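You operate a simulated robot arm through the tools that you are given. There is no shell and no other tool.

Carry out the task below with a simulated robot arm. There is one attempt and no reset: what you move stays moved.

Task
Close up the strainer, wipe the muddy splash off the deck and open the suction valve.
Fine: lid shut and clamp bar over it before the valve; use the orange pad and put it back. What is to be rubbed or washed off counts as gone when no trace of it is left.

It is judged by the outcome, as a careful person would: the job done as asked, and still so three seconds after it is handed in. It fails if anything else is knocked over, pushed out of place, dropped, spilled or broken. A push-on lid holds only when it is set on centred and level and pressed home; a screw cap is set on level and turned clockwise until tight.

Robot
A 6-joint arm with a two-finger gripper, fixed in place. Base frame: the origin is at the foot of the arm, x ahead of it, y to its left, z up. Readings come in m, rad, newtons and seconds.
Its first joint turns from -2.897 to 2.897 rad. Payload 3.43 kg.
The tool frame sits at the grasp point between the pads (the TCP): z along the fingers, y along the line on which they close. The tips reach 0.02 m beyond it. The gripper opens to 0.19 m. The gripper's body begins 0.248 m behind the TCP.
Orientation is told as [roll, pitch, yaw] about the base's x, y, z axes, in that order, counted from this pose: with the fingers straight down and closing along the base's y, the tool's x points along the base's -x, its y along +y and its z along -z.

Tools
- The arm moves only by the tool play_rows. Its argument "commands" is a list of rows, each a list of 3 entries, a list of its own where there are three numbers: the shift along the tool's x, y, z in units of 25 mm (1.0 is 25 mm), then the turn, a rotation vector about the tool's x, y, z in units of 4 degrees (1.0 is 4 degrees), then the gripper command, from -1 (shut) to 1 (fully open), values between in proportion. In form: [[[x, y, z], [ax, ay, az], fingers], ...]. A call has 1 to 20 rows; each row shifts and turns the commanded pose from where the row before left it, along the tool's axes as they then stand. A call with a number of a shift or a turn outside -1 to 1 is refused whole. Rows are played at 5 a second. More than 0.05 m and 0.15 rad between two rows, or a gripper value outside its range, and nothing of the call is played. A pose out of reach is approached as far as the arm can. The call stops where the force on the tool passes 90 N (or 10 N more than at its start, if that is more) or the arm is blocked; 0.2 s more then pass. The fingers move at their own pace (about 0.045 m/s each) and stop on an object; they squeeze with about 22 N. The grip force told is the motor's: it shows also when the fingers shut on nothing. Time passes only in rows, and 0.2 s behind the last, so rows that do not move let the fingers close. The reply holds the time, the measured pose of the TCP, the force on the tool along the base axes, the opening and the grip force, in the units named above and with some noise, with the torque about the TCP (base axes, N m) and any sound that the robot's microphone picked up.
- Cameras (640 x 400 px; columns grow to the right, rows downward): "scene" is fixed at [0.0494, -0.4976, 1.5804]; the picture's right is [0.59, -0.81, 0.00], its down [-0.36, -0.26, -0.89] and it looks along [0.72, 0.52, -0.45] (base axes); focal length 364 px, centre (320, 200). "wrist" rides on the gripper at [0.07, -0.008, -0.288] in the tool frame; the picture's right is [0.12, 0.99, 0.00], its down [-0.96, 0.12, -0.25] and it looks along [-0.25, 0.03, 0.97] (tool axes); focal length 261 px, centre (320, 200). There is no depth. A picture from a camera that has moved, and an enlarged one, comes with that camera's place and axes in the base frame and with its lens.
- get_image(camera): a new picture of that camera. The clock stands still meanwhile.
- lift_body(by): slides the trunk up (or, below 0, down) by that many m; the arm rides with it, the base frame stays. It gives what a move gives, with no picture.
- zoom(camera, box): a new picture of the part [left, top, right, bottom] of that camera's present view, enlarged. The clock stands still meanwhile.
- sign_off(): hands the job in; it is judged then, once.

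Places have to be worked out from the pictures, the camera data and where the tool is seen. Open the gripper and draw the arm clear of the work before you hand the job in, unless the task says otherwise.

The tools are called after "Call:" as a command line: name --argument value ..., lists and objects as JSON in quotes. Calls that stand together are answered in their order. play_rows: Moves the arm, as the interface text tells. Its arguments: {"type":"object","properties":{"commands":{"type":"array","items":{"type":"array"}}},"required":["commands"]} The other tools are called the same way: lift_body (by) slides the trunk up or down; get_image (camera) takes a picture; zoom (camera, box) takes an enlarged picture of a part of a camera's view; sign_off () hands the job in.

At the start:

```text
time: 0.0
position: [0.4048, 0.4275, 1.3187]
orientation: [-0.001, 0.0, 0.0]
wrist_force: [-0.4, -0.1, 0.1]
wrist_torque: [-0.01, -0.03, 0.0]
grip_width: 0.1901
finger_force: 0.0
trunk travel left (down, up): [-0.175, 0.065]
```

scene: 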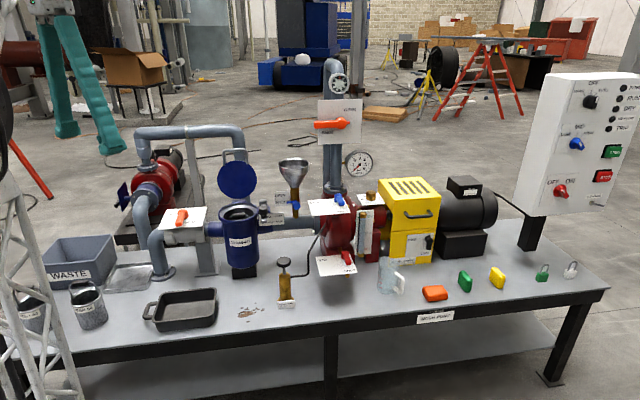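
wrist: 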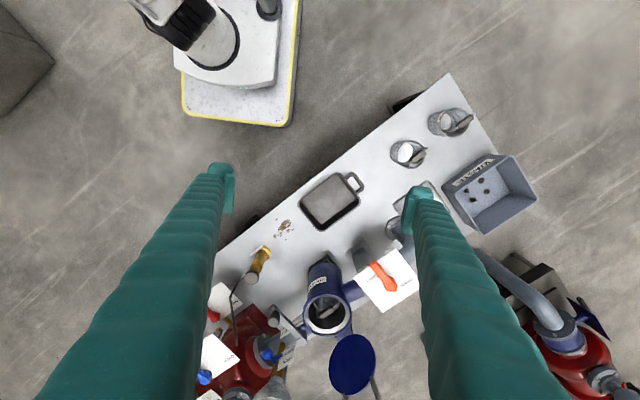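

I'll start by looking closely at the strainer, the valves, the splash and the pads.

Call:
zoom --camera "scene" --box '[190, 130, 310, 300]'

Call:
zoom --camera "scene" --box '[130, 190, 290, 290]'

Call:
zoom --camera "scene" --box '[360, 240, 600, 330]'

Call:
zoom --camera "scene" --box '[260, 60, 420, 290]'

Call:
zoom --camera "wrist" --box '[200, 160, 440, 400]'

```text
2.35 times, centred on (250, 215) of scene
camera zoom: at [0.0494, -0.4976, 1.5804], right [0.59, -0.81, 0.0], down [-0.36, -0.26, -0.89], along [0.72, 0.52, -0.45], focal length 856 px, centre (485, 165)
```

zoom: 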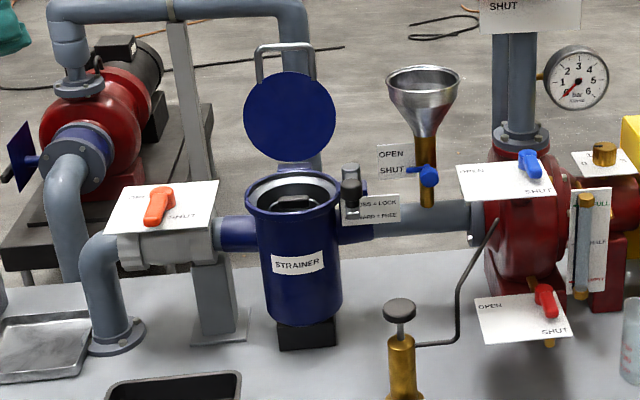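

```text
4.00 times, centred on (210, 240) of scene
camera zoom: at [0.0494, -0.4976, 1.5804], right [0.59, -0.81, 0.0], down [-0.36, -0.26, -0.89], along [0.72, 0.52, -0.45], focal length 1456 px, centre (760, 40)
```

zoom: 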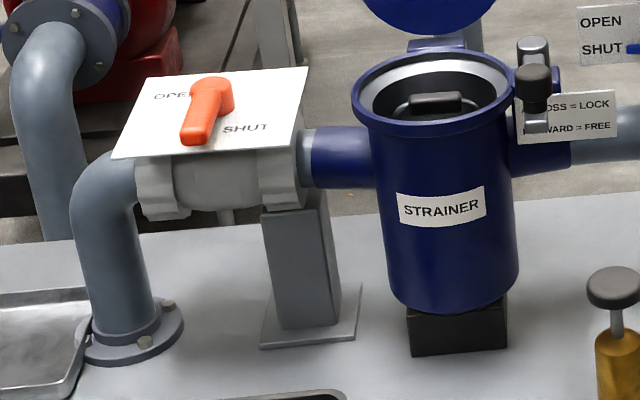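

```text
2.67 times, centred on (480, 285) of scene
camera zoom: at [0.0494, -0.4976, 1.5804], right [0.59, -0.81, 0.0], down [-0.36, -0.26, -0.89], along [0.72, 0.52, -0.45], focal length 970 px, centre (-107, -27)
```

zoom: 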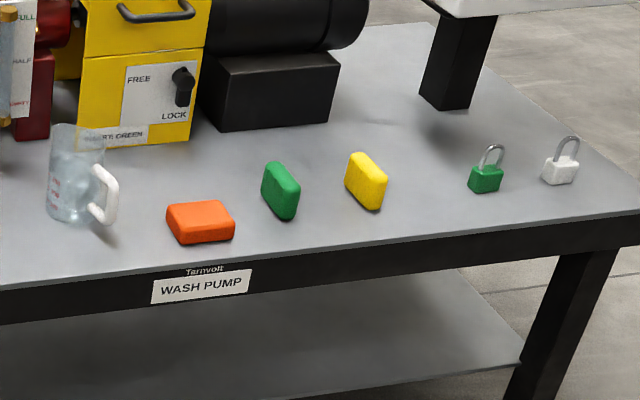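

```text
1.74 times, centred on (340, 175) of scene
camera zoom: at [0.0494, -0.4976, 1.5804], right [0.59, -0.81, 0.0], down [-0.36, -0.26, -0.89], along [0.72, 0.52, -0.45], focal length 633 px, centre (285, 244)
```

zoom: 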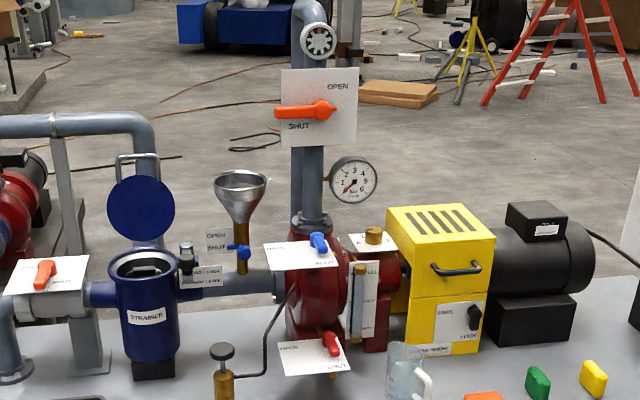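

```text
1.67 times, centred on (320, 280) of wrist
camera zoom: at [0.3352, 0.4204, 1.6063], right [-0.12, 0.99, 0.0], down [0.96, 0.12, 0.25], along [0.25, 0.03, -0.97], focal length 434 px, centre (320, 67)
```

zoom: 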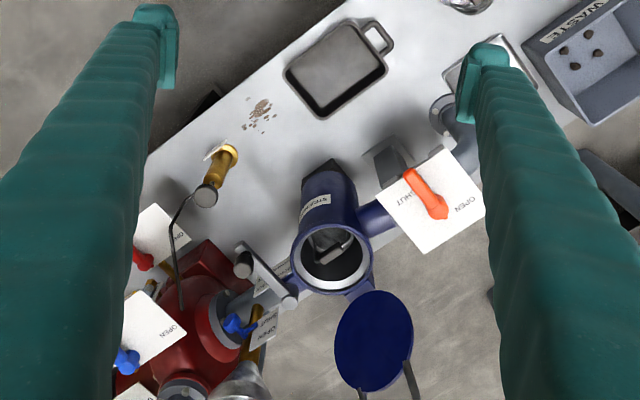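

The strainer lid stands open at about (0.92, 0.53, 0.85). The clamp bar points forward (free), and the orange suction handle is left of the strainer. The orange pad is on the right of the deck, which lies at about z 0.6. The table runs at roughly 43° to the base, so I turn the tool to match it before looking closer.

Call:
play_rows --commands '[[[0, 0, 0], [0, 0, -1], 1], [[0, 0, 0], [0, 0, -1], 1], [[0, 0, 0], [0, 0, -1], 1], [[0, 0, 0], [0, 0, -1], 1], [[0, 0, 0], [0, 0, -1], 1], [[0, 0, 0], [0, 0, -1], 1], [[0, 0, 0], [0, 0, -1], 1], [[0, 0, 0], [0, 0, -1], 1], [[0, 0, 0], [0, 0, -1], 1], [[0, 0, 0], [0, 0, -1], 1], [[0, 0, 0], [0, 0, -0.8], 1]]'

Call:
get_image --camera "wrist"

Call:
get_image --camera "scene"

```text
time: 2.4
position: [0.4043, 0.4288, 1.3191]
orientation: [-0.001, 0.0, 0.754]
wrist_force: [-0.3, -0.5, -0.4]
wrist_torque: [0.03, -0.03, -0.02]
grip_width: 0.1905
finger_force: 0.1
trunk travel left (down, up): [-0.175, 0.065]
```

```text
taken
camera wrist: at [0.3599, 0.3746, 1.6061], right [-0.77, 0.64, 0.0], down [0.62, 0.74, 0.25], along [0.16, 0.19, -0.97], focal length 261 px, centre (320, 200)
```

wrist: 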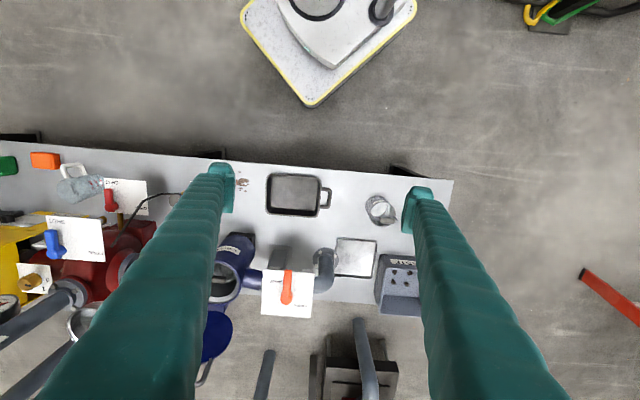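

```text
taken
```

scene: 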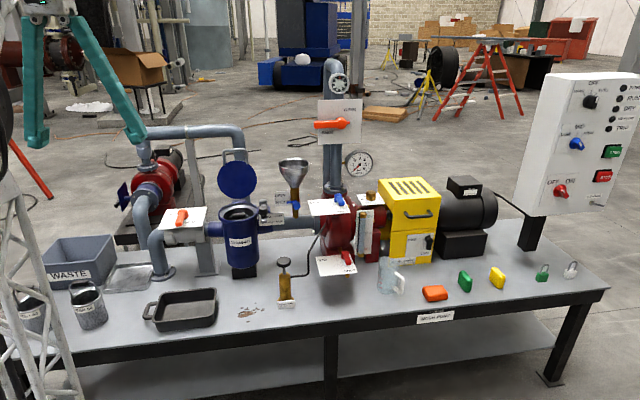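

Triangulating both cameras puts the deck at z≈0.60, the suction handle at (0.73, 0.65, 0.91), the lid centre at (0.97, 0.615, 0.965) and the pad at (1.20, -0.21, 0.62). I move over the front of the strainer, staying high, for a closer look.

Call:
play_rows --commands '[[[-0.9, -1, 0], [0, 0, -0.75], 1], [[-0.9, -1, 0], [0, 0, 0], 1], [[-0.9, -1, 0], [0, 0, 0], 1], [[-0.9, -1, 0], [0, 0, 0], 1], [[-0.9, -1, 0], [0, 0, 0], 1], [[-0.9, -1, 0], [0, 0, 0], 1], [[-0.9, -1, 0], [0, 0, 0], 1], [[-0.9, -1, 0], [0, 0, 0], 1], [[-0.9, -1, 0], [0, 0, 0], 1]]'

Call:
get_image --camera "wrist"

Call:
get_image --camera "scene"

```text
time: 4.4
position: [0.6942, 0.4081, 1.2863]
orientation: [-0.002, -0.005, 0.806]
wrist_force: [-0.6, -0.2, 0.6]
wrist_torque: [0.02, -0.14, 0.0]
grip_width: 0.19
finger_force: 0.1
out of reach, approached as far as the arm can: row 6, 7, 8, 9
trunk travel left (down, up): [-0.175, 0.065]
```

```text
taken
camera wrist: at [0.6513, 0.3511, 1.5739], right [-0.8, 0.6, 0.0], down [0.58, 0.77, 0.25], along [0.15, 0.2, -0.97], focal length 261 px, centre (320, 200)
```

wrist: 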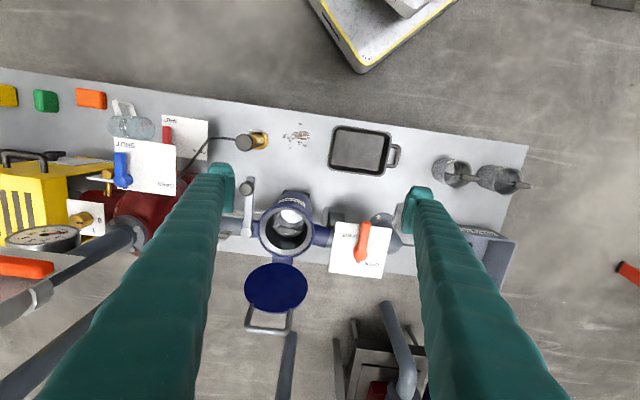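

```text
taken
```

scene: 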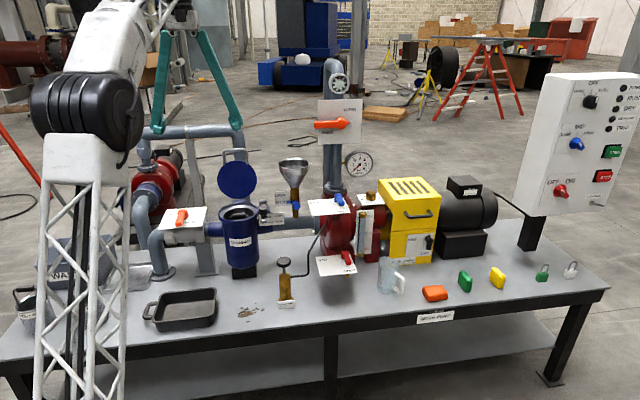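

The tool-down reach shrinks with height, so for the lid I'll need a tilted tool. I zoom on the strainer from both cameras to make out the lid bail, the clamp bar and the valve labels.

Call:
zoom --camera "wrist" --box '[220, 160, 420, 360]'

Call:
zoom --camera "scene" --box '[200, 140, 300, 230]'

Call:
zoom --camera "wrist" --box '[320, 210, 400, 290]'

Call:
zoom --camera "wrist" --box '[220, 110, 340, 190]'

```text
2.00 times, centred on (320, 260) of wrist
camera zoom: at [0.6513, 0.3511, 1.5739], right [-0.8, 0.6, 0.0], down [0.58, 0.77, 0.25], along [0.15, 0.2, -0.97], focal length 521 px, centre (320, 80)
```

zoom: 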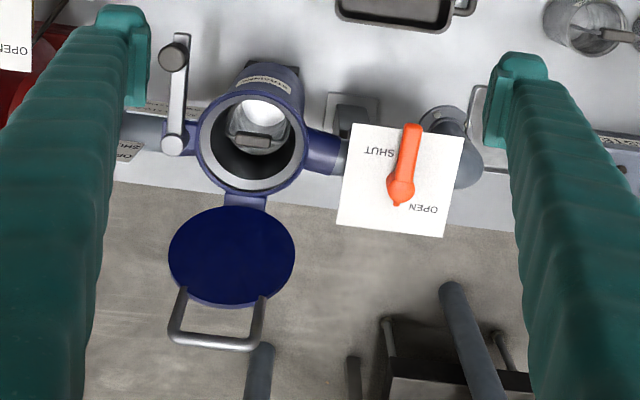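

```text
4.44 times, centred on (250, 185) of scene
camera zoom: at [0.0494, -0.4976, 1.5804], right [0.59, -0.81, 0.0], down [-0.36, -0.26, -0.89], along [0.72, 0.52, -0.45], focal length 1617 px, centre (631, 267)
```

zoom: 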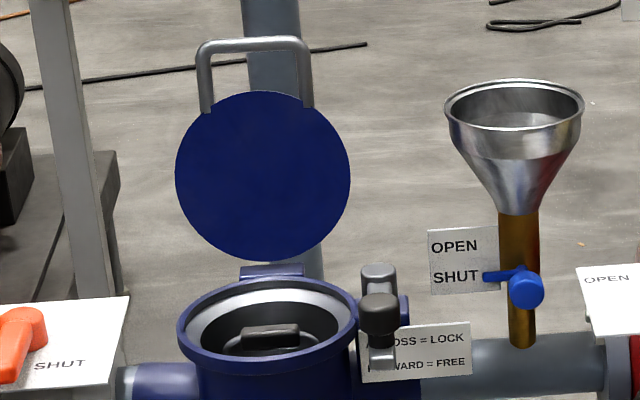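

```text
5.00 times, centred on (360, 250) of wrist
camera zoom: at [0.6513, 0.3511, 1.5739], right [-0.8, 0.6, 0.0], down [0.58, 0.77, 0.25], along [0.15, 0.2, -0.97], focal length 1303 px, centre (120, -50)
```

zoom: 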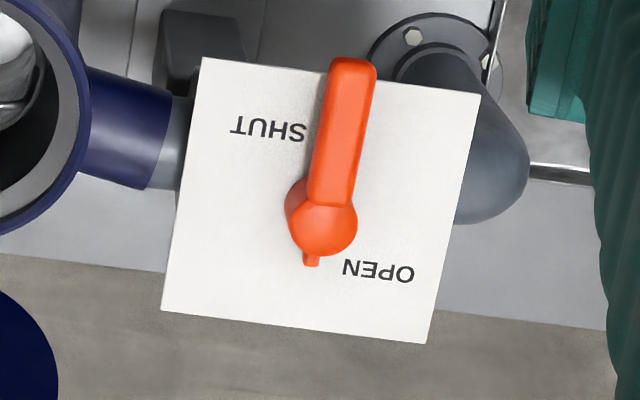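

```text
5.00 times, centred on (280, 150) of wrist
camera zoom: at [0.6513, 0.3511, 1.5739], right [-0.8, 0.6, 0.0], down [0.58, 0.77, 0.25], along [0.15, 0.2, -0.97], focal length 1303 px, centre (520, 450)
```

zoom: 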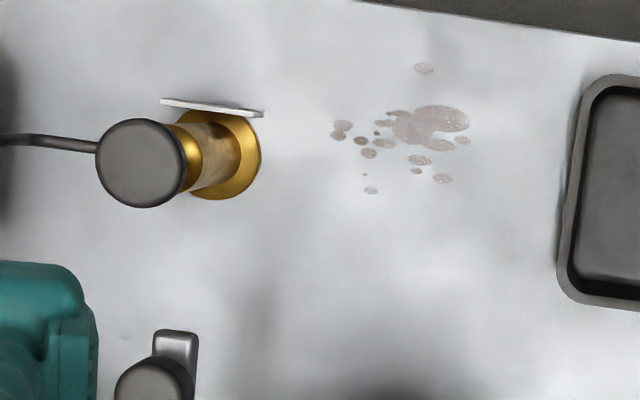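

The bail is at about (0.997, 0.622, 1.09), the hinge is about 0.2 m below it, and the lid leans back about 15°. The suction lever points forward at SHUT, with OPEN to its left. I'll raise the trunk, shut the fingers and tilt the tool outward so the fingers can reach over and behind the bail.

Call:
lift_body --by 0.065

Call:
play_rows --commands '[[[0, 0, 0], [0, -1, 0], -1], [[0, 0, 0], [0, -1, 0], -1], [[0, 0, 0], [0, -1, 0], -1], [[0, 0, 0], [0, -1, 0], -1], [[0, 0, 0], [0, -1, 0], -1], [[0, 0, 0], [0, -1, 0], -1], [[0, 0, 0], [0, -1, 0], -1], [[0, 0, 0], [0, -1, 0], -1], [[0, 0, 0], [0, -1, 0], -1], [[0, 0, 0], [0, -1, 0], -1], [[0, 0, 0], [0, -1, 0], -1], [[0, 0, 0], [0, -1, 0], -1]]'

Call:
get_image --camera "wrist"

Call:
get_image --camera "scene"

```text
time: 5.4
position: [0.6945, 0.4086, 1.3502]
orientation: [-0.001, -0.005, 0.807]
wrist_force: [-0.1, 0.5, -0.2]
wrist_torque: [-0.02, 0.01, -0.02]
grip_width: 0.19
finger_force: 0.1
trunk travel left (down, up): [-0.24, 0.0]
```

```text
time: 8.0
position: [0.6942, 0.4071, 1.3512]
orientation: [-0.001, -0.845, 0.808]
wrist_force: [0.1, -0.3, -0.3]
wrist_torque: [-0.03, 0.0, 0.0]
grip_width: 0.0001
finger_force: 21.4
trunk travel left (down, up): [-0.24, 0.0]
```

```text
taken
camera wrist: at [0.5203, 0.2136, 1.4903], right [-0.77, 0.63, -0.09], down [0.23, 0.41, 0.88], along [0.59, 0.66, -0.46], focal length 261 px, centre (320, 200)
```

wrist: 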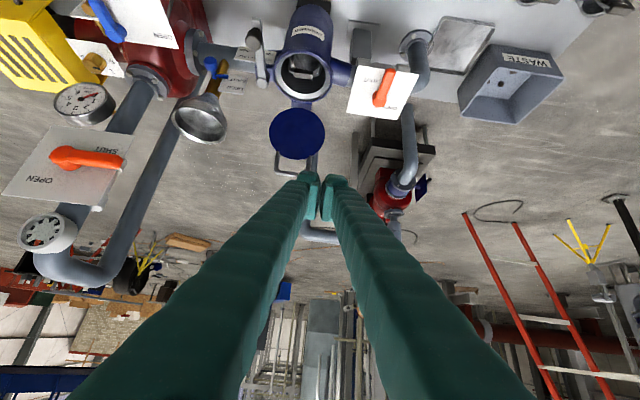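

```text
taken
```

scene: 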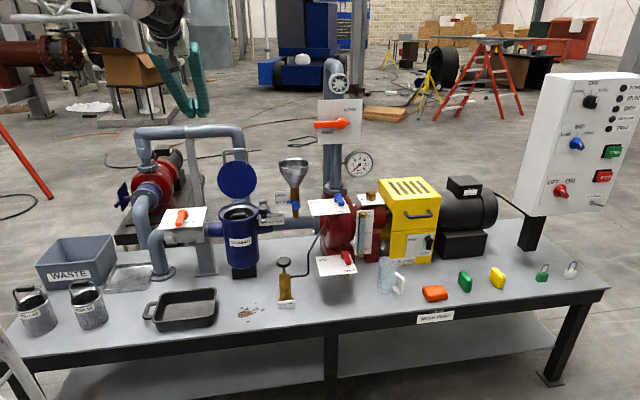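

The fingers are shut and tilted about 48° outward. I advance over the bail, staying above it, and stop partway to check.

Call:
play_rows --commands '[[[-0.315, -0.154, 0.957], [0, 0, 0], -1], [[-0.315, -0.154, 0.957], [0, 0, 0], -1], [[-0.315, -0.154, 0.957], [0, 0, 0], -1], [[-0.315, -0.154, 0.957], [0, 0, 0], -1], [[-0.315, -0.154, 0.957], [0, 0, 0], -1], [[-0.315, -0.154, 0.957], [0, 0, 0], -1], [[-0.315, -0.154, 0.957], [0, 0, 0], -1], [[-0.315, -0.154, 0.957], [0, 0, 0], -1], [[-0.315, -0.154, 0.957], [0, 0, 0], -1], [[-0.315, -0.154, 0.957], [0, 0, 0], -1], [[-0.315, -0.154, 0.957], [0, 0, 0], -1], [[-0.315, -0.154, 0.957], [0, 0, 0], -1], [[-0.315, -0.154, 0.957], [0, 0, 0], -1]]'

Call:
get_image --camera "wrist"

Call:
get_image --camera "scene"

```text
time: 10.8
position: [0.9379, 0.5892, 1.2207]
orientation: [-0.005, -0.843, 0.809]
wrist_force: [-0.2, -0.5, 0.9]
wrist_torque: [-0.02, -0.03, -0.02]
grip_width: 0.0002
finger_force: 21.9
trunk travel left (down, up): [-0.24, 0.0]
```

```text
taken
camera wrist: at [0.764, 0.3955, 1.3604], right [-0.77, 0.63, -0.09], down [0.23, 0.41, 0.88], along [0.59, 0.66, -0.46], focal length 261 px, centre (320, 200)
```

wrist: 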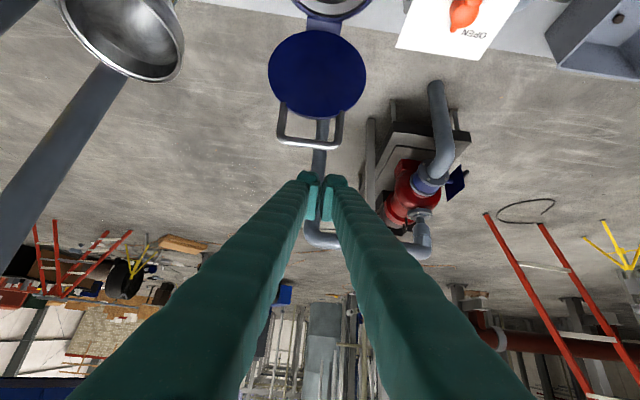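

```text
taken
```

scene: 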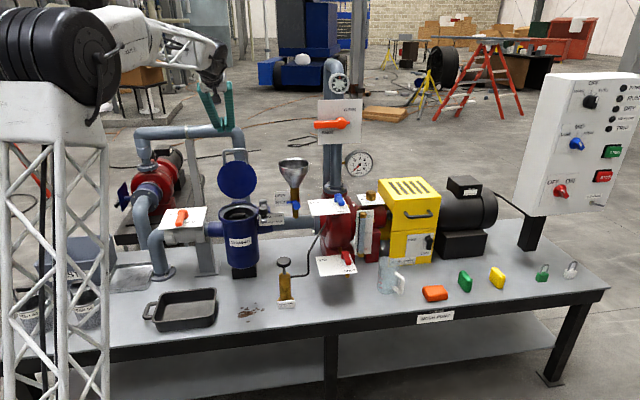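

The bail is just ahead of and below the fingertips, at about w 1.15, z 1.087. I continue over and beyond it.

Call:
play_rows --commands '[[[-0.152, -0.111, 0.946], [0, 0, 0], -1], [[-0.152, -0.111, 0.946], [0, 0, 0], -1], [[-0.152, -0.111, 0.946], [0, 0, 0], -1], [[-0.152, -0.111, 0.946], [0, 0, 0], -1], [[-0.152, -0.111, 0.946], [0, 0, 0], -1], [[-0.152, -0.111, 0.946], [0, 0, 0], -1], [[-0.152, -0.111, 0.946], [0, 0, 0], -1]]'

Call:
get_image --camera "wrist"

Call:
zoom --camera "scene" --box '[180, 70, 320, 230]'

```text
time: 12.4
position: [1.0507, 0.6781, 1.1316]
orientation: [-0.002, -0.842, 0.809]
wrist_force: [-1.0, 0.5, 0.4]
wrist_torque: [-0.05, 0.04, -0.03]
grip_width: 0.0
finger_force: 22.0
trunk travel left (down, up): [-0.24, 0.0]
```

```text
taken
camera wrist: at [0.8766, 0.4845, 1.2702], right [-0.77, 0.63, -0.09], down [0.23, 0.41, 0.88], along [0.59, 0.66, -0.46], focal length 261 px, centre (320, 200)
```

wrist: 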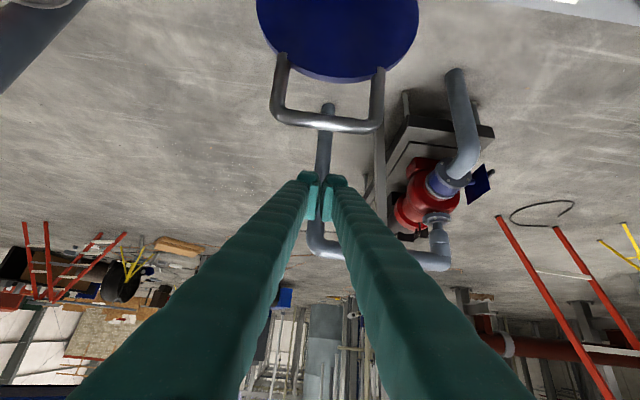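

```text
2.50 times, centred on (250, 150) of scene
camera zoom: at [0.0494, -0.4976, 1.5804], right [0.59, -0.81, 0.0], down [-0.36, -0.26, -0.89], along [0.72, 0.52, -0.45], focal length 910 px, centre (495, 325)
```

zoom: 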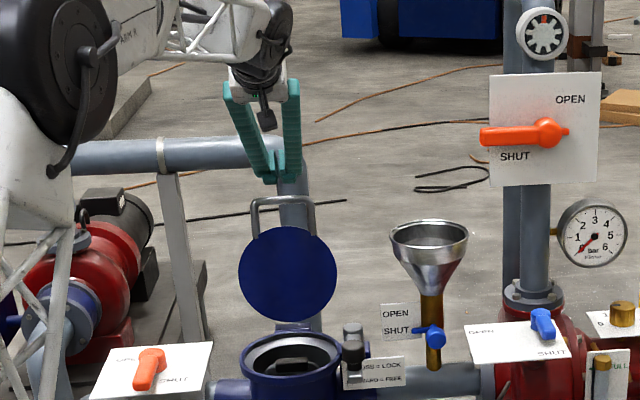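

The tip is now behind the bail, with the bar about 0.08 m off along the fingers' underside. I close that gap, then draw the lid toward upright in small steps.

Call:
play_rows --commands '[[[1, 0, 0], [0, 0, 0], -1], [[1, 0, 0], [0, 0, 0], -1], [[0.45, 0, -0.7], [0, 0, 0], -1], [[0.45, 0, -0.7], [0, 0, 0], -1], [[0.45, 0, -0.7], [0, 0, 0], -1]]'

Call:
get_image --camera "wrist"

Call:
zoom --camera "scene" --box '[180, 70, 320, 230]'

```text
time: 13.6
position: [0.9851, 0.6081, 1.1004]
orientation: [-0.001, -0.842, 0.807]
wrist_force: [-0.1, 1.3, 1.0]
wrist_torque: [-0.04, 0.06, 0.05]
grip_width: 0.0002
finger_force: 22.4
trunk travel left (down, up): [-0.24, 0.0]
```

```text
taken
camera wrist: at [0.8116, 0.4151, 1.2394], right [-0.77, 0.63, -0.09], down [0.23, 0.41, 0.88], along [0.59, 0.66, -0.46], focal length 261 px, centre (320, 200)
```

wrist: 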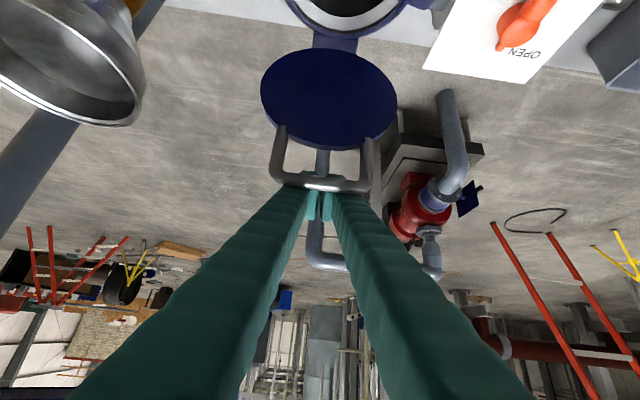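

```text
2.50 times, centred on (250, 150) of scene
camera zoom: at [0.0494, -0.4976, 1.5804], right [0.59, -0.81, 0.0], down [-0.36, -0.26, -0.89], along [0.72, 0.52, -0.45], focal length 910 px, centre (495, 325)
```

zoom: 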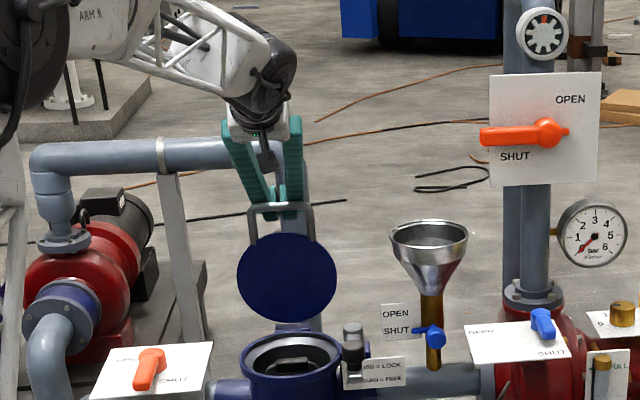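

Contact looks just made and the lid has started to move. I keep going along the arc through upright.

Call:
play_rows --commands '[[[0.5, 0, -0.6], [0, 0, 0], -1], [[0.57, 0, -0.5], [0, 0, 0], -1], [[0.57, 0, -0.5], [0, 0, 0], -1], [[0.57, 0, -0.5], [0, 0, 0], -1], [[0.6, 0, -0.4], [0, 0, 0], -1]]'

Call:
get_image --camera "wrist"

Call:
zoom --camera "scene" --box '[180, 70, 320, 230]'

```text
time: 14.8
position: [0.9205, 0.5424, 1.0937]
orientation: [-0.003, -0.843, 0.807]
wrist_force: [0.3, 0.7, 0.4]
wrist_torque: [0.02, 0.0, 0.02]
grip_width: 0.0001
finger_force: 21.8
trunk travel left (down, up): [-0.24, 0.0]
```

```text
taken
camera wrist: at [0.7458, 0.3487, 1.2315], right [-0.77, 0.63, -0.09], down [0.23, 0.41, 0.88], along [0.59, 0.66, -0.46], focal length 261 px, centre (320, 200)
```

wrist: 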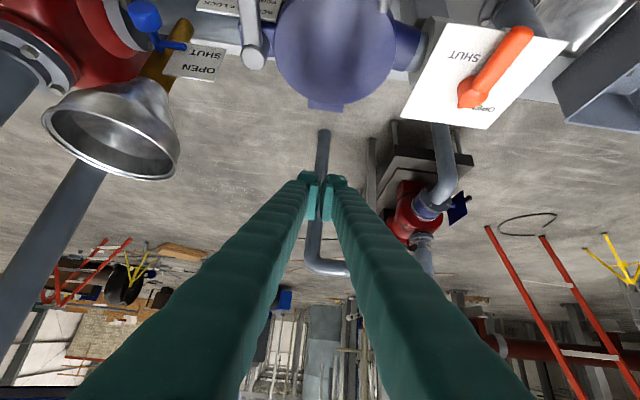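

```text
2.50 times, centred on (250, 150) of scene
camera zoom: at [0.0494, -0.4976, 1.5804], right [0.59, -0.81, 0.0], down [-0.36, -0.26, -0.89], along [0.72, 0.52, -0.45], focal length 910 px, centre (495, 325)
```

zoom: 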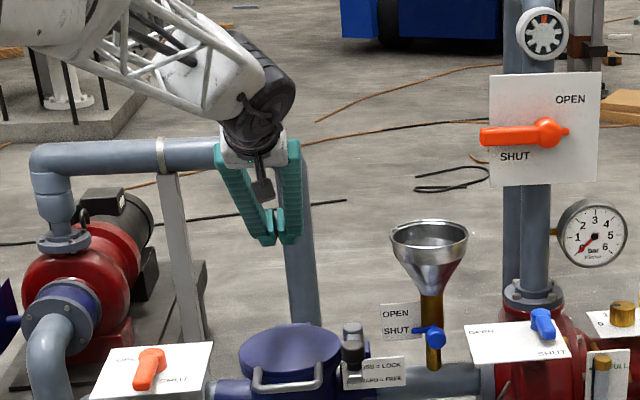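

The lid has fallen shut and the force readings are near zero. I bring the tool more upright and draw back a little to inspect the lid and the clamp bar.

Call:
play_rows --commands '[[[0, 0, 0], [0, 1, 0], -1], [[0, 0, 0], [0, 1, 0], -1], [[0, 0, 0], [0, 1, 0], -1], [[0, 0, 0], [0, 1, 0], -1], [[0, 0, 0], [0, 1, 0], -1], [[0, 0, 0], [0, 1, 0], -1], [[1, 0, -0.5], [0, 0, 0], -1], [[1, 0, -0.5], [0, 0, 0], -1], [[1, 0, -0.4], [0, 0, 0], -1]]'

Call:
get_image --camera "wrist"

Call:
zoom --camera "scene" --box '[190, 160, 310, 260]'

```text
time: 16.8
position: [0.8624, 0.4822, 1.0927]
orientation: [-0.002, -0.423, 0.81]
wrist_force: [-0.4, 0.7, 0.3]
wrist_torque: [0.01, 0.04, -0.04]
grip_width: 0.0
finger_force: 22.2
trunk travel left (down, up): [-0.24, 0.0]
```

```text
taken
camera wrist: at [0.7431, 0.3456, 1.3263], right [-0.79, 0.61, -0.05], down [0.45, 0.64, 0.62], along [0.41, 0.47, -0.78], focal length 261 px, centre (320, 200)
```

wrist: 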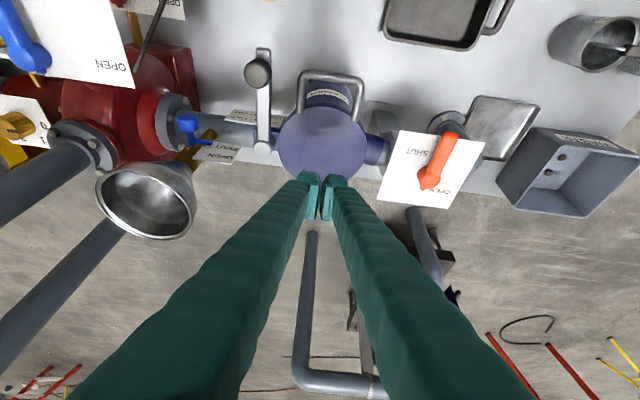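

```text
4.00 times, centred on (250, 210) of scene
camera zoom: at [0.0494, -0.4976, 1.5804], right [0.59, -0.81, 0.0], down [-0.36, -0.26, -0.89], along [0.72, 0.52, -0.45], focal length 1456 px, centre (600, 160)
```

zoom: 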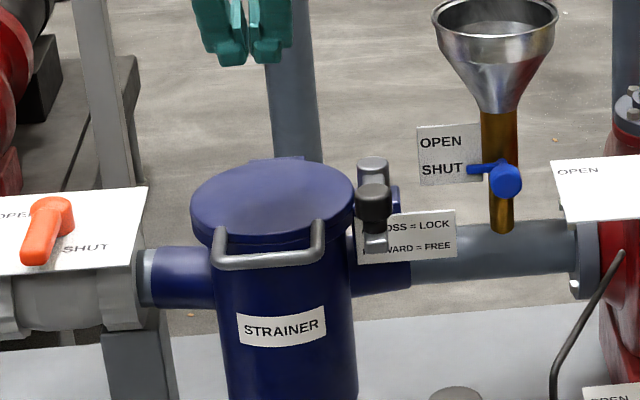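

The lid is down flat. I press gently on its centre to make sure it is home.

Call:
play_rows --commands '[[[0.177, 0, 0.879], [0, 0, 0], -1], [[0.177, 0, 0.879], [0, 0, 0], -1], [[0.177, 0, 0.879], [0, 0, 0], -1], [[0.177, 0, 0.879], [0, 0, 0], -1], [[0.177, 0, 0.879], [0, 0, 0], -1], [[0.177, 0, 0.879], [0, 0, 0], -1], [[0.177, 0, 0.879], [0, 0, 0], -1]]'

Call:
zoom --camera "scene" --box '[190, 160, 310, 260]'

Call:
get_image --camera "wrist"

```text
time: 18.4
position: [0.8878, 0.5074, 0.942]
orientation: [-0.002, -0.425, 0.807]
wrist_force: [0.4, -0.9, 0.9]
wrist_torque: [0.05, -0.04, -0.04]
grip_width: 0.0
finger_force: 21.7
trunk travel left (down, up): [-0.24, 0.0]
```

```text
4.00 times, centred on (250, 210) of scene
camera zoom: at [0.0494, -0.4976, 1.5804], right [0.59, -0.81, 0.0], down [-0.36, -0.26, -0.89], along [0.72, 0.52, -0.45], focal length 1456 px, centre (600, 160)
```

zoom: 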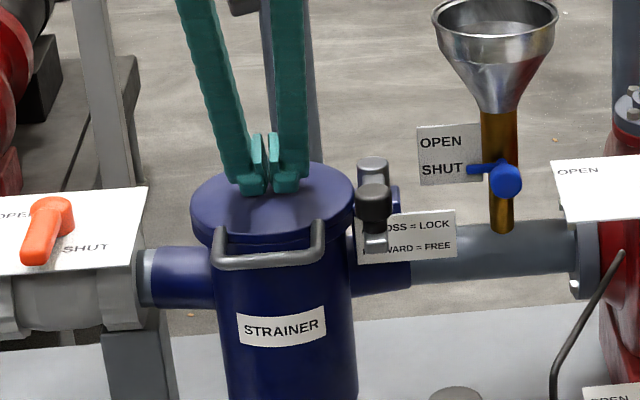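

```text
taken
camera wrist: at [0.769, 0.3705, 1.1748], right [-0.79, 0.61, -0.05], down [0.45, 0.64, 0.62], along [0.41, 0.47, -0.78], focal length 261 px, centre (320, 200)
```

wrist: 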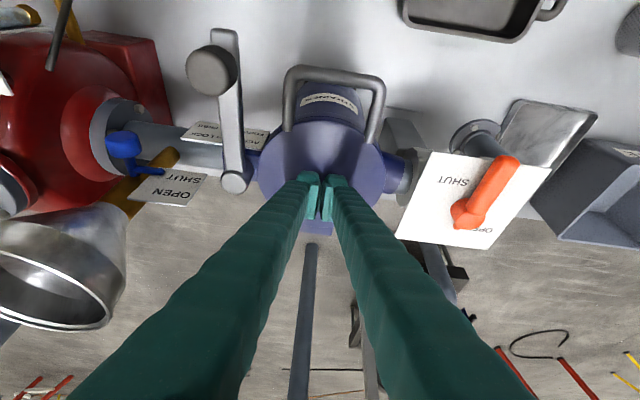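

Fingertips are just above the lid. I press down in small steps.

Call:
play_rows --commands '[[[0.165, 0, 0.364], [0, 0, 0], -1], [[0.165, 0, 0.364], [0, 0, 0], -1], [[0.083, 0, 0.182], [0, 0, 0], -1], [[0.083, 0, 0.182], [0, 0, 0], -1]]'

```text
time: 19.2
position: [0.8909, 0.5101, 0.9335]
orientation: [-0.008, -0.447, 0.808]
wrist_force: [-5.2, -2.6, 43.4]
wrist_torque: [-0.19, 0.47, -0.19]
grip_width: 0.006
finger_force: 34.0
trunk travel left (down, up): [-0.24, 0.0]
stopped in row 3: the force on the tool passed its limit at 99 N (the readings are from after the stop); the commanded pose is now the measured one
```

The lid took 99 N without sinking further, so it is home. I lift off and move over the clamp knob, judged to be at about (0.876, 0.353) with its top near z 0.955, opening the fingers partway.

Call:
play_rows --commands '[[[-0.44, 0, -0.97], [0, 0.3, 0], -1], [[-0.44, 0, -0.97], [0, 0, 0], -0.26], [[-0.44, 0, -0.97], [0, 0, 0], -0.26], [[0.904, -0.784, -0.41], [0, 0, 0], -0.26], [[0.904, -0.784, -0.41], [0, 0, 0], -0.26], [[0.904, -0.784, -0.41], [0, 0, 0], -0.26], [[0.904, -0.784, -0.41], [0, 0, 0], -0.26], [[0.904, -0.784, -0.41], [0, 0, 0], -0.26]]'

Call:
get_image --camera "wrist"

Call:
zoom --camera "scene" --box '[190, 140, 330, 260]'

```text
time: 21.0
position: [0.8759, 0.3555, 1.0089]
orientation: [-0.006, -0.414, 0.806]
wrist_force: [0.1, 1.1, 0.5]
wrist_torque: [-0.08, -0.02, 0.0]
grip_width: 0.0702
finger_force: 0.1
trunk travel left (down, up): [-0.24, 0.0]
```

```text
taken
camera wrist: at [0.7572, 0.2193, 1.2442], right [-0.79, 0.61, -0.05], down [0.45, 0.64, 0.61], along [0.41, 0.46, -0.79], focal length 261 px, centre (320, 200)
```

wrist: 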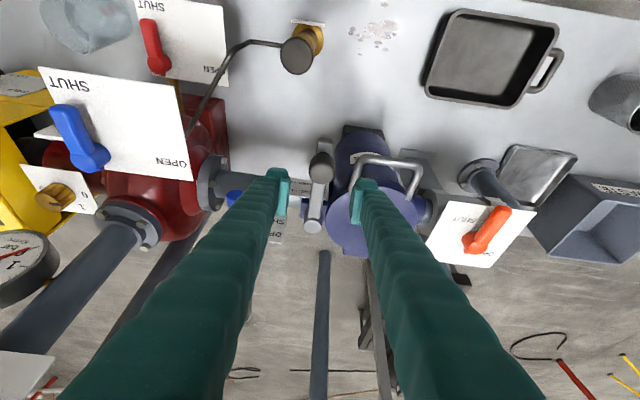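

```text
3.33 times, centred on (260, 200) of scene
camera zoom: at [0.0494, -0.4976, 1.5804], right [0.59, -0.81, 0.0], down [-0.36, -0.26, -0.89], along [0.72, 0.52, -0.45], focal length 1213 px, centre (520, 200)
```

zoom: 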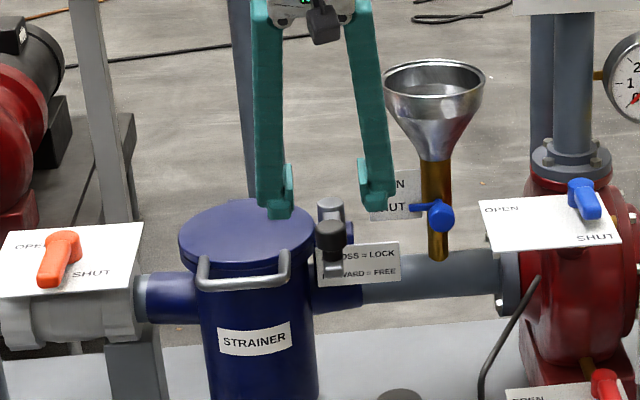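

The open fingers straddle the knob and are well centred on it. I lower 5 cm straight down and close.

Call:
play_rows --commands '[[[0.27, 0, 0.61], [0, 0, 0], -0.26], [[0.27, 0, 0.61], [0, 0, 0], -0.26], [[0.27, 0, 0.61], [0, 0, 0], -0.26], [[0, 0, 0], [0, 0, 0], -1], [[0, 0, 0], [0, 0, 0], -1], [[0, 0, 0], [0, 0, 0], -1], [[0, 0, 0], [0, 0, 0], -1]]'

Call:
get_image --camera "wrist"

Call:
zoom --camera "scene" --box '[190, 140, 330, 260]'

```text
time: 22.6
position: [0.8771, 0.3524, 0.9599]
orientation: [-0.005, -0.417, 0.809]
wrist_force: [-0.2, 2.0, -0.4]
wrist_torque: [0.01, -0.03, 0.02]
grip_width: 0.0325
finger_force: 45.4
trunk travel left (down, up): [-0.24, 0.0]
```

```text
taken
camera wrist: at [0.7577, 0.2186, 1.194], right [-0.79, 0.61, -0.05], down [0.45, 0.64, 0.61], along [0.41, 0.46, -0.79], focal length 261 px, centre (320, 200)
```

wrist: 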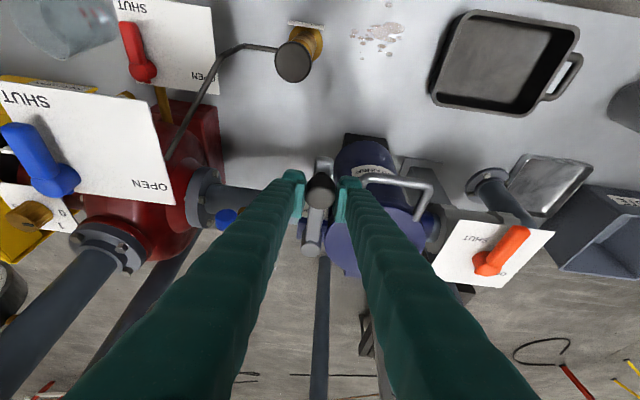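

```text
3.33 times, centred on (260, 200) of scene
camera zoom: at [0.0494, -0.4976, 1.5804], right [0.59, -0.81, 0.0], down [-0.36, -0.26, -0.89], along [0.72, 0.52, -0.45], focal length 1213 px, centre (520, 200)
```

zoom: 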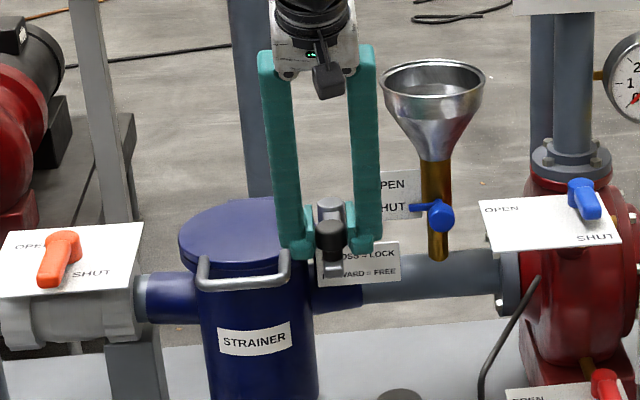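

The knob is gripped (width 0.0325). I swing it along an arc of about 0.13 m radius around the pivot, first 30°.

Call:
play_rows --commands '[[[-0.036, 0.452, 0.016], [0, 0, 0], -1], [[-0.036, 0.452, 0.016], [0, 0, 0], -1], [[-0.108, 0.438, 0.048], [0, 0, 0], -1], [[-0.108, 0.438, 0.048], [0, 0, 0], -1], [[-0.176, 0.41, 0.077], [0, 0, 0], -1], [[-0.176, 0.41, 0.077], [0, 0, 0], -1]]'

Call:
get_image --camera "wrist"

Call:
zoom --camera "scene" --box '[190, 140, 330, 260]'

```text
time: 24.0
position: [0.8411, 0.4106, 0.9589]
orientation: [-0.005, -0.416, 0.807]
wrist_force: [6.2, -0.8, 9.0]
wrist_torque: [-0.23, 0.05, -0.25]
grip_width: 0.0324
finger_force: 45.2
trunk travel left (down, up): [-0.24, 0.0]
```

```text
taken
camera wrist: at [0.7219, 0.276, 1.1934], right [-0.79, 0.61, -0.05], down [0.45, 0.64, 0.62], along [0.41, 0.46, -0.79], focal length 261 px, centre (320, 200)
```

wrist: 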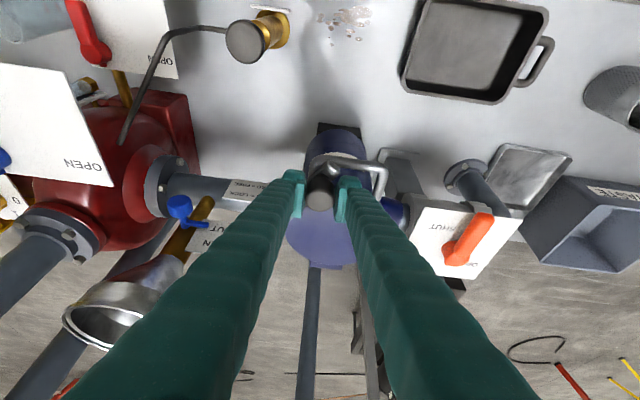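

```text
3.33 times, centred on (260, 200) of scene
camera zoom: at [0.0494, -0.4976, 1.5804], right [0.59, -0.81, 0.0], down [-0.36, -0.26, -0.89], along [0.72, 0.52, -0.45], focal length 1213 px, centre (520, 200)
```

zoom: 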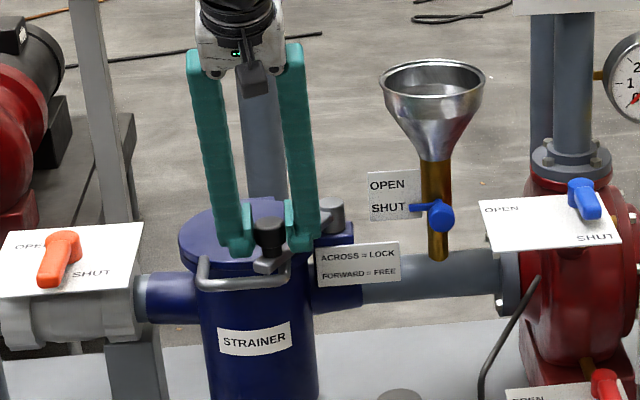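

The bar swings with the knob at low force. I continue the arc to about 65°.

Call:
play_rows --commands '[[[-0.238, 0.372, 0.105], [0, 0, 0], -1], [[-0.238, 0.372, 0.105], [0, 0, 0], -1], [[-0.293, 0.32, 0.128], [0, 0, 0], -1], [[-0.293, 0.32, 0.128], [0, 0, 0], -1], [[-0.341, 0.26, 0.15], [0, 0, 0], -1], [[-0.341, 0.26, 0.15], [0, 0, 0], -1]]'

Call:
get_image --camera "wrist"

Call:
zoom --camera "scene" --box '[190, 140, 330, 260]'

```text
time: 25.4
position: [0.841, 0.4769, 0.9575]
orientation: [-0.004, -0.417, 0.805]
wrist_force: [10.1, -5.3, 2.2]
wrist_torque: [-0.38, 0.15, -0.22]
grip_width: 0.0319
finger_force: 44.6
trunk travel left (down, up): [-0.24, 0.0]
```

```text
taken
camera wrist: at [0.7216, 0.3413, 1.1926], right [-0.79, 0.61, -0.05], down [0.46, 0.64, 0.61], along [0.41, 0.46, -0.79], focal length 261 px, centre (320, 200)
```

wrist: 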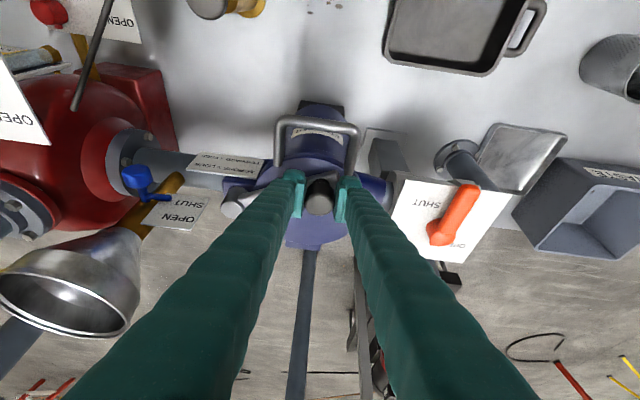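

```text
3.33 times, centred on (260, 200) of scene
camera zoom: at [0.0494, -0.4976, 1.5804], right [0.59, -0.81, 0.0], down [-0.36, -0.26, -0.89], along [0.72, 0.52, -0.45], focal length 1213 px, centre (520, 200)
```

zoom: 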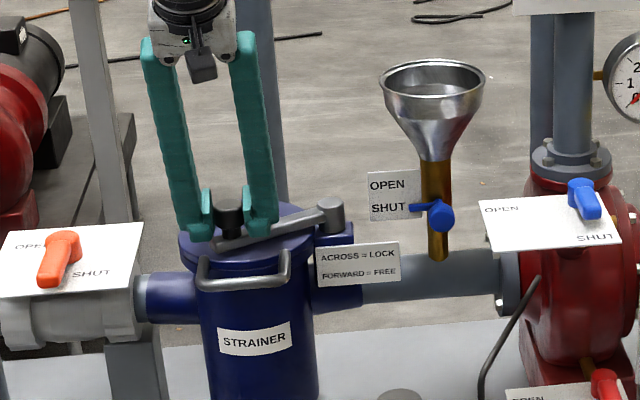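

The bar is now about two-thirds of the way across. I finish the arc with the last 30°.

Call:
play_rows --commands '[[[-0.376, 0.16, 0.165], [0, 0, 0], -1], [[-0.376, 0.15, 0.165], [0, 0, 0], -1], [[-0.401, 0.08, 0.176], [0, 0, 0], -1], [[-0.401, 0.06, 0.176], [0, 0, 0], -1], [[-0.414, 0.0, 0.181], [0, 0, 0], -1], [[-0.414, 0.0, 0.181], [0, 0, 0], -1]]'

Call:
get_image --camera "wrist"

Call:
zoom --camera "scene" --box '[190, 140, 330, 260]'

```text
time: 26.8
position: [0.8755, 0.5299, 0.9591]
orientation: [-0.005, -0.414, 0.807]
wrist_force: [-10.1, -32.1, 1.3]
wrist_torque: [-0.48, 0.22, -0.01]
grip_width: 0.0326
finger_force: 45.4
trunk travel left (down, up): [-0.24, 0.0]
```

```text
taken
camera wrist: at [0.7568, 0.3944, 1.1932], right [-0.79, 0.61, -0.05], down [0.46, 0.64, 0.61], along [0.41, 0.46, -0.79], focal length 261 px, centre (320, 200)
```

wrist: 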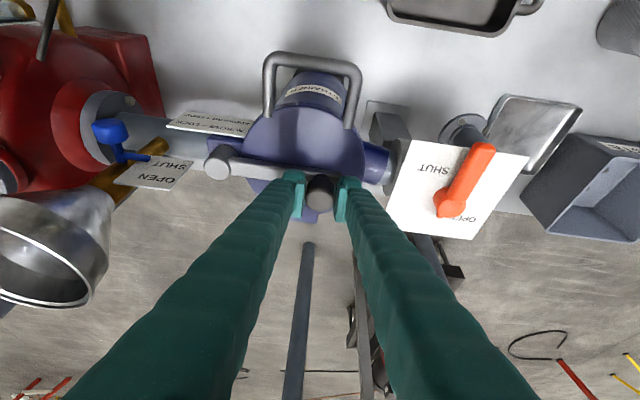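

```text
3.33 times, centred on (260, 200) of scene
camera zoom: at [0.0494, -0.4976, 1.5804], right [0.59, -0.81, 0.0], down [-0.36, -0.26, -0.89], along [0.72, 0.52, -0.45], focal length 1213 px, centre (520, 200)
```

zoom: 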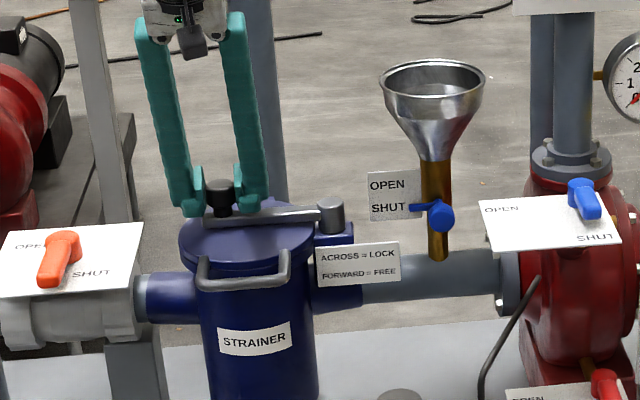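

About 30 N of resistance in the swing direction shows the bar is at its stop, lying across the lid. I release and lift straight up.

Call:
play_rows --commands '[[[0, 0, 0], [0, 0, 0], -0.3], [[0, 0, 0], [0, 0, 0], -0.3], [[0, 0, 0], [0, 0, 0], -0.3], [[-0.4, 0, -0.916], [0, 0, 0], -0.3], [[-0.4, 0, -0.916], [0, 0, 0], -0.3], [[-0.4, 0, -0.916], [0, 0, 0], -0.3], [[-0.4, 0, -0.916], [0, 0, 0], -0.3], [[-0.4, 0, -0.916], [0, 0, 0], -0.3], [[0.916, 0, -0.4], [0, 0, 0], -0.3], [[0.916, 0, -0.4], [0, 0, 0], -0.3], [[0.916, 0, -0.4], [0, 0, 0], -0.3], [[0.916, 0, -0.4], [0, 0, 0], -0.3]]'

Call:
get_image --camera "wrist"

Call:
zoom --camera "scene" --box '[190, 160, 310, 260]'

```text
time: 29.4
position: [0.8051, 0.4591, 1.0837]
orientation: [-0.007, -0.414, 0.81]
wrist_force: [0.2, 0.8, -0.1]
wrist_torque: [-0.03, 0.05, 0.04]
grip_width: 0.0663
finger_force: 0.1
trunk travel left (down, up): [-0.24, 0.0]
```

```text
taken
camera wrist: at [0.6874, 0.3242, 1.3179], right [-0.79, 0.61, -0.05], down [0.46, 0.64, 0.61], along [0.41, 0.46, -0.79], focal length 261 px, centre (320, 200)
```

wrist: 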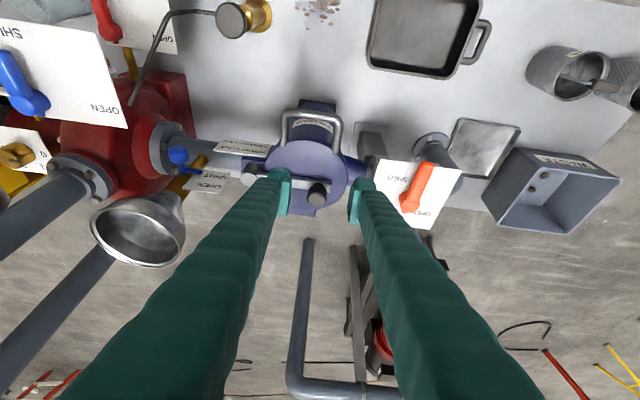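

```text
4.00 times, centred on (250, 210) of scene
camera zoom: at [0.0494, -0.4976, 1.5804], right [0.59, -0.81, 0.0], down [-0.36, -0.26, -0.89], along [0.72, 0.52, -0.45], focal length 1456 px, centre (600, 160)
```

zoom: 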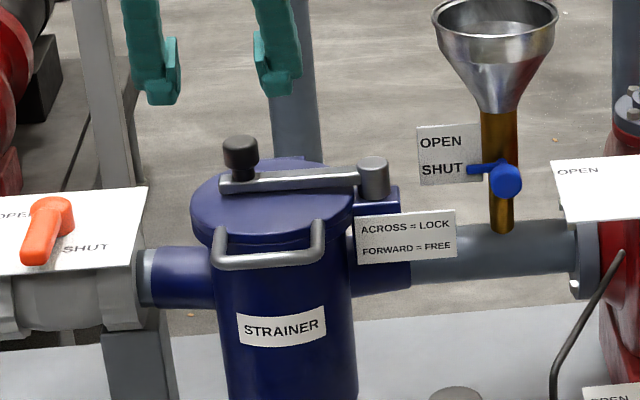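

The clamp bar lies across the shut lid and stays there. Next is the pad. I draw back over the front of the deck, turn the tool vertical and look toward the pads.

Call:
play_rows --commands '[[[0.963, 0, -0.42], [0, 0, 0], -0.3], [[0.963, 0, -0.42], [0, 0, 0], -0.3], [[0.963, 0, -0.42], [0, 0, 0], -0.3], [[0.963, 0, -0.42], [0, 0, 0], -0.3], [[0.963, 0, -0.42], [0, 0, 0], -0.3], [[0.963, 0, -0.42], [0, 0, 0], -0.3], [[0.963, 0, -0.42], [0, 0, 0], -0.3], [[0.963, 0, -0.42], [0, 0, 0], -0.3], [[0.963, 0, -0.42], [0, 0, 0], -0.3], [[0, 0, 0], [0, 1, 0], -0.3], [[0, 0, 0], [0, 1, 0], -0.3], [[0, 0, 0], [0, 1, 0], -0.3], [[0, 0, 0], [0, 1, 0], -0.3], [[0, 0, 0], [0, 1, 0], -0.3], [[0, 0, 0], [0, 0.93, 0], -0.3]]'

Call:
play_rows --commands '[[[0, 0, 0], [0, 0, 1], -0.3], [[0, 0, 0], [0, 0, 1], -0.3], [[0, 0, 0], [0, 0, 1], -0.3], [[0, 0, 0], [0, 0, 1], -0.3], [[0, 0, 0], [0, 0, 1], -0.3], [[0, 0, 0], [0, 0, 1], -0.3], [[0, 0, 0], [0, 0, 1], -0.3], [[0, 0, 0], [0, 0, 1], -0.3], [[0, 0, 0], [0, 0, 1], -0.3], [[0, 0, 0], [0, 0, 1], -0.3], [[0, 0, 0], [0, 0, 1], -0.3], [[0, 0, 0], [0, 0, 1], -0.3], [[0, 0, 0], [0, 0, 1], -0.3], [[0, 0, 0], [0, 0, 1], -0.3], [[0, 0, 0], [0, 0, 1], -0.3], [[0, 0, 0], [0, 0, 1], -0.3], [[0, 0, 0], [0, 0, 1], -0.3], [[0, 0, 0], [0, 0, 1], -0.3], [[0, 0, 0], [0, 0, 1], -0.3], [[0, 0, 0], [0, 0, 1], -0.3]]'

Call:
get_image --camera "wrist"

Call:
get_image --camera "scene"

```text
time: 32.6
position: [0.6441, 0.2878, 1.0821]
orientation: [-0.005, 0.0, 0.805]
wrist_force: [-0.1, -0.3, 0.5]
wrist_torque: [0.08, -0.15, 0.02]
grip_width: 0.0664
finger_force: 0.1
trunk travel left (down, up): [-0.24, 0.0]
```

```text
time: 36.8
position: [0.6419, 0.2879, 1.0816]
orientation: [0.002, -0.005, -0.591]
wrist_force: [-0.5, 0.7, -0.6]
wrist_torque: [0.0, -0.03, 0.0]
grip_width: 0.0666
finger_force: 0.2
trunk travel left (down, up): [-0.24, 0.0]
```

```text
taken
camera wrist: at [0.5786, 0.321, 1.3693], right [0.46, 0.89, 0.0], down [0.86, -0.44, 0.25], along [0.23, -0.11, -0.97], focal length 261 px, centre (320, 200)
```

wrist: 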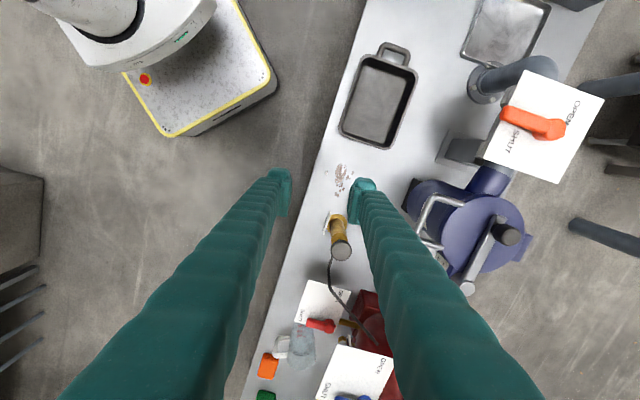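

```text
taken
```

scene: 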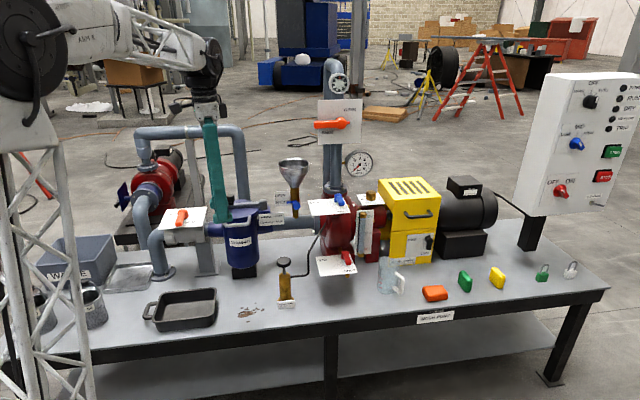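

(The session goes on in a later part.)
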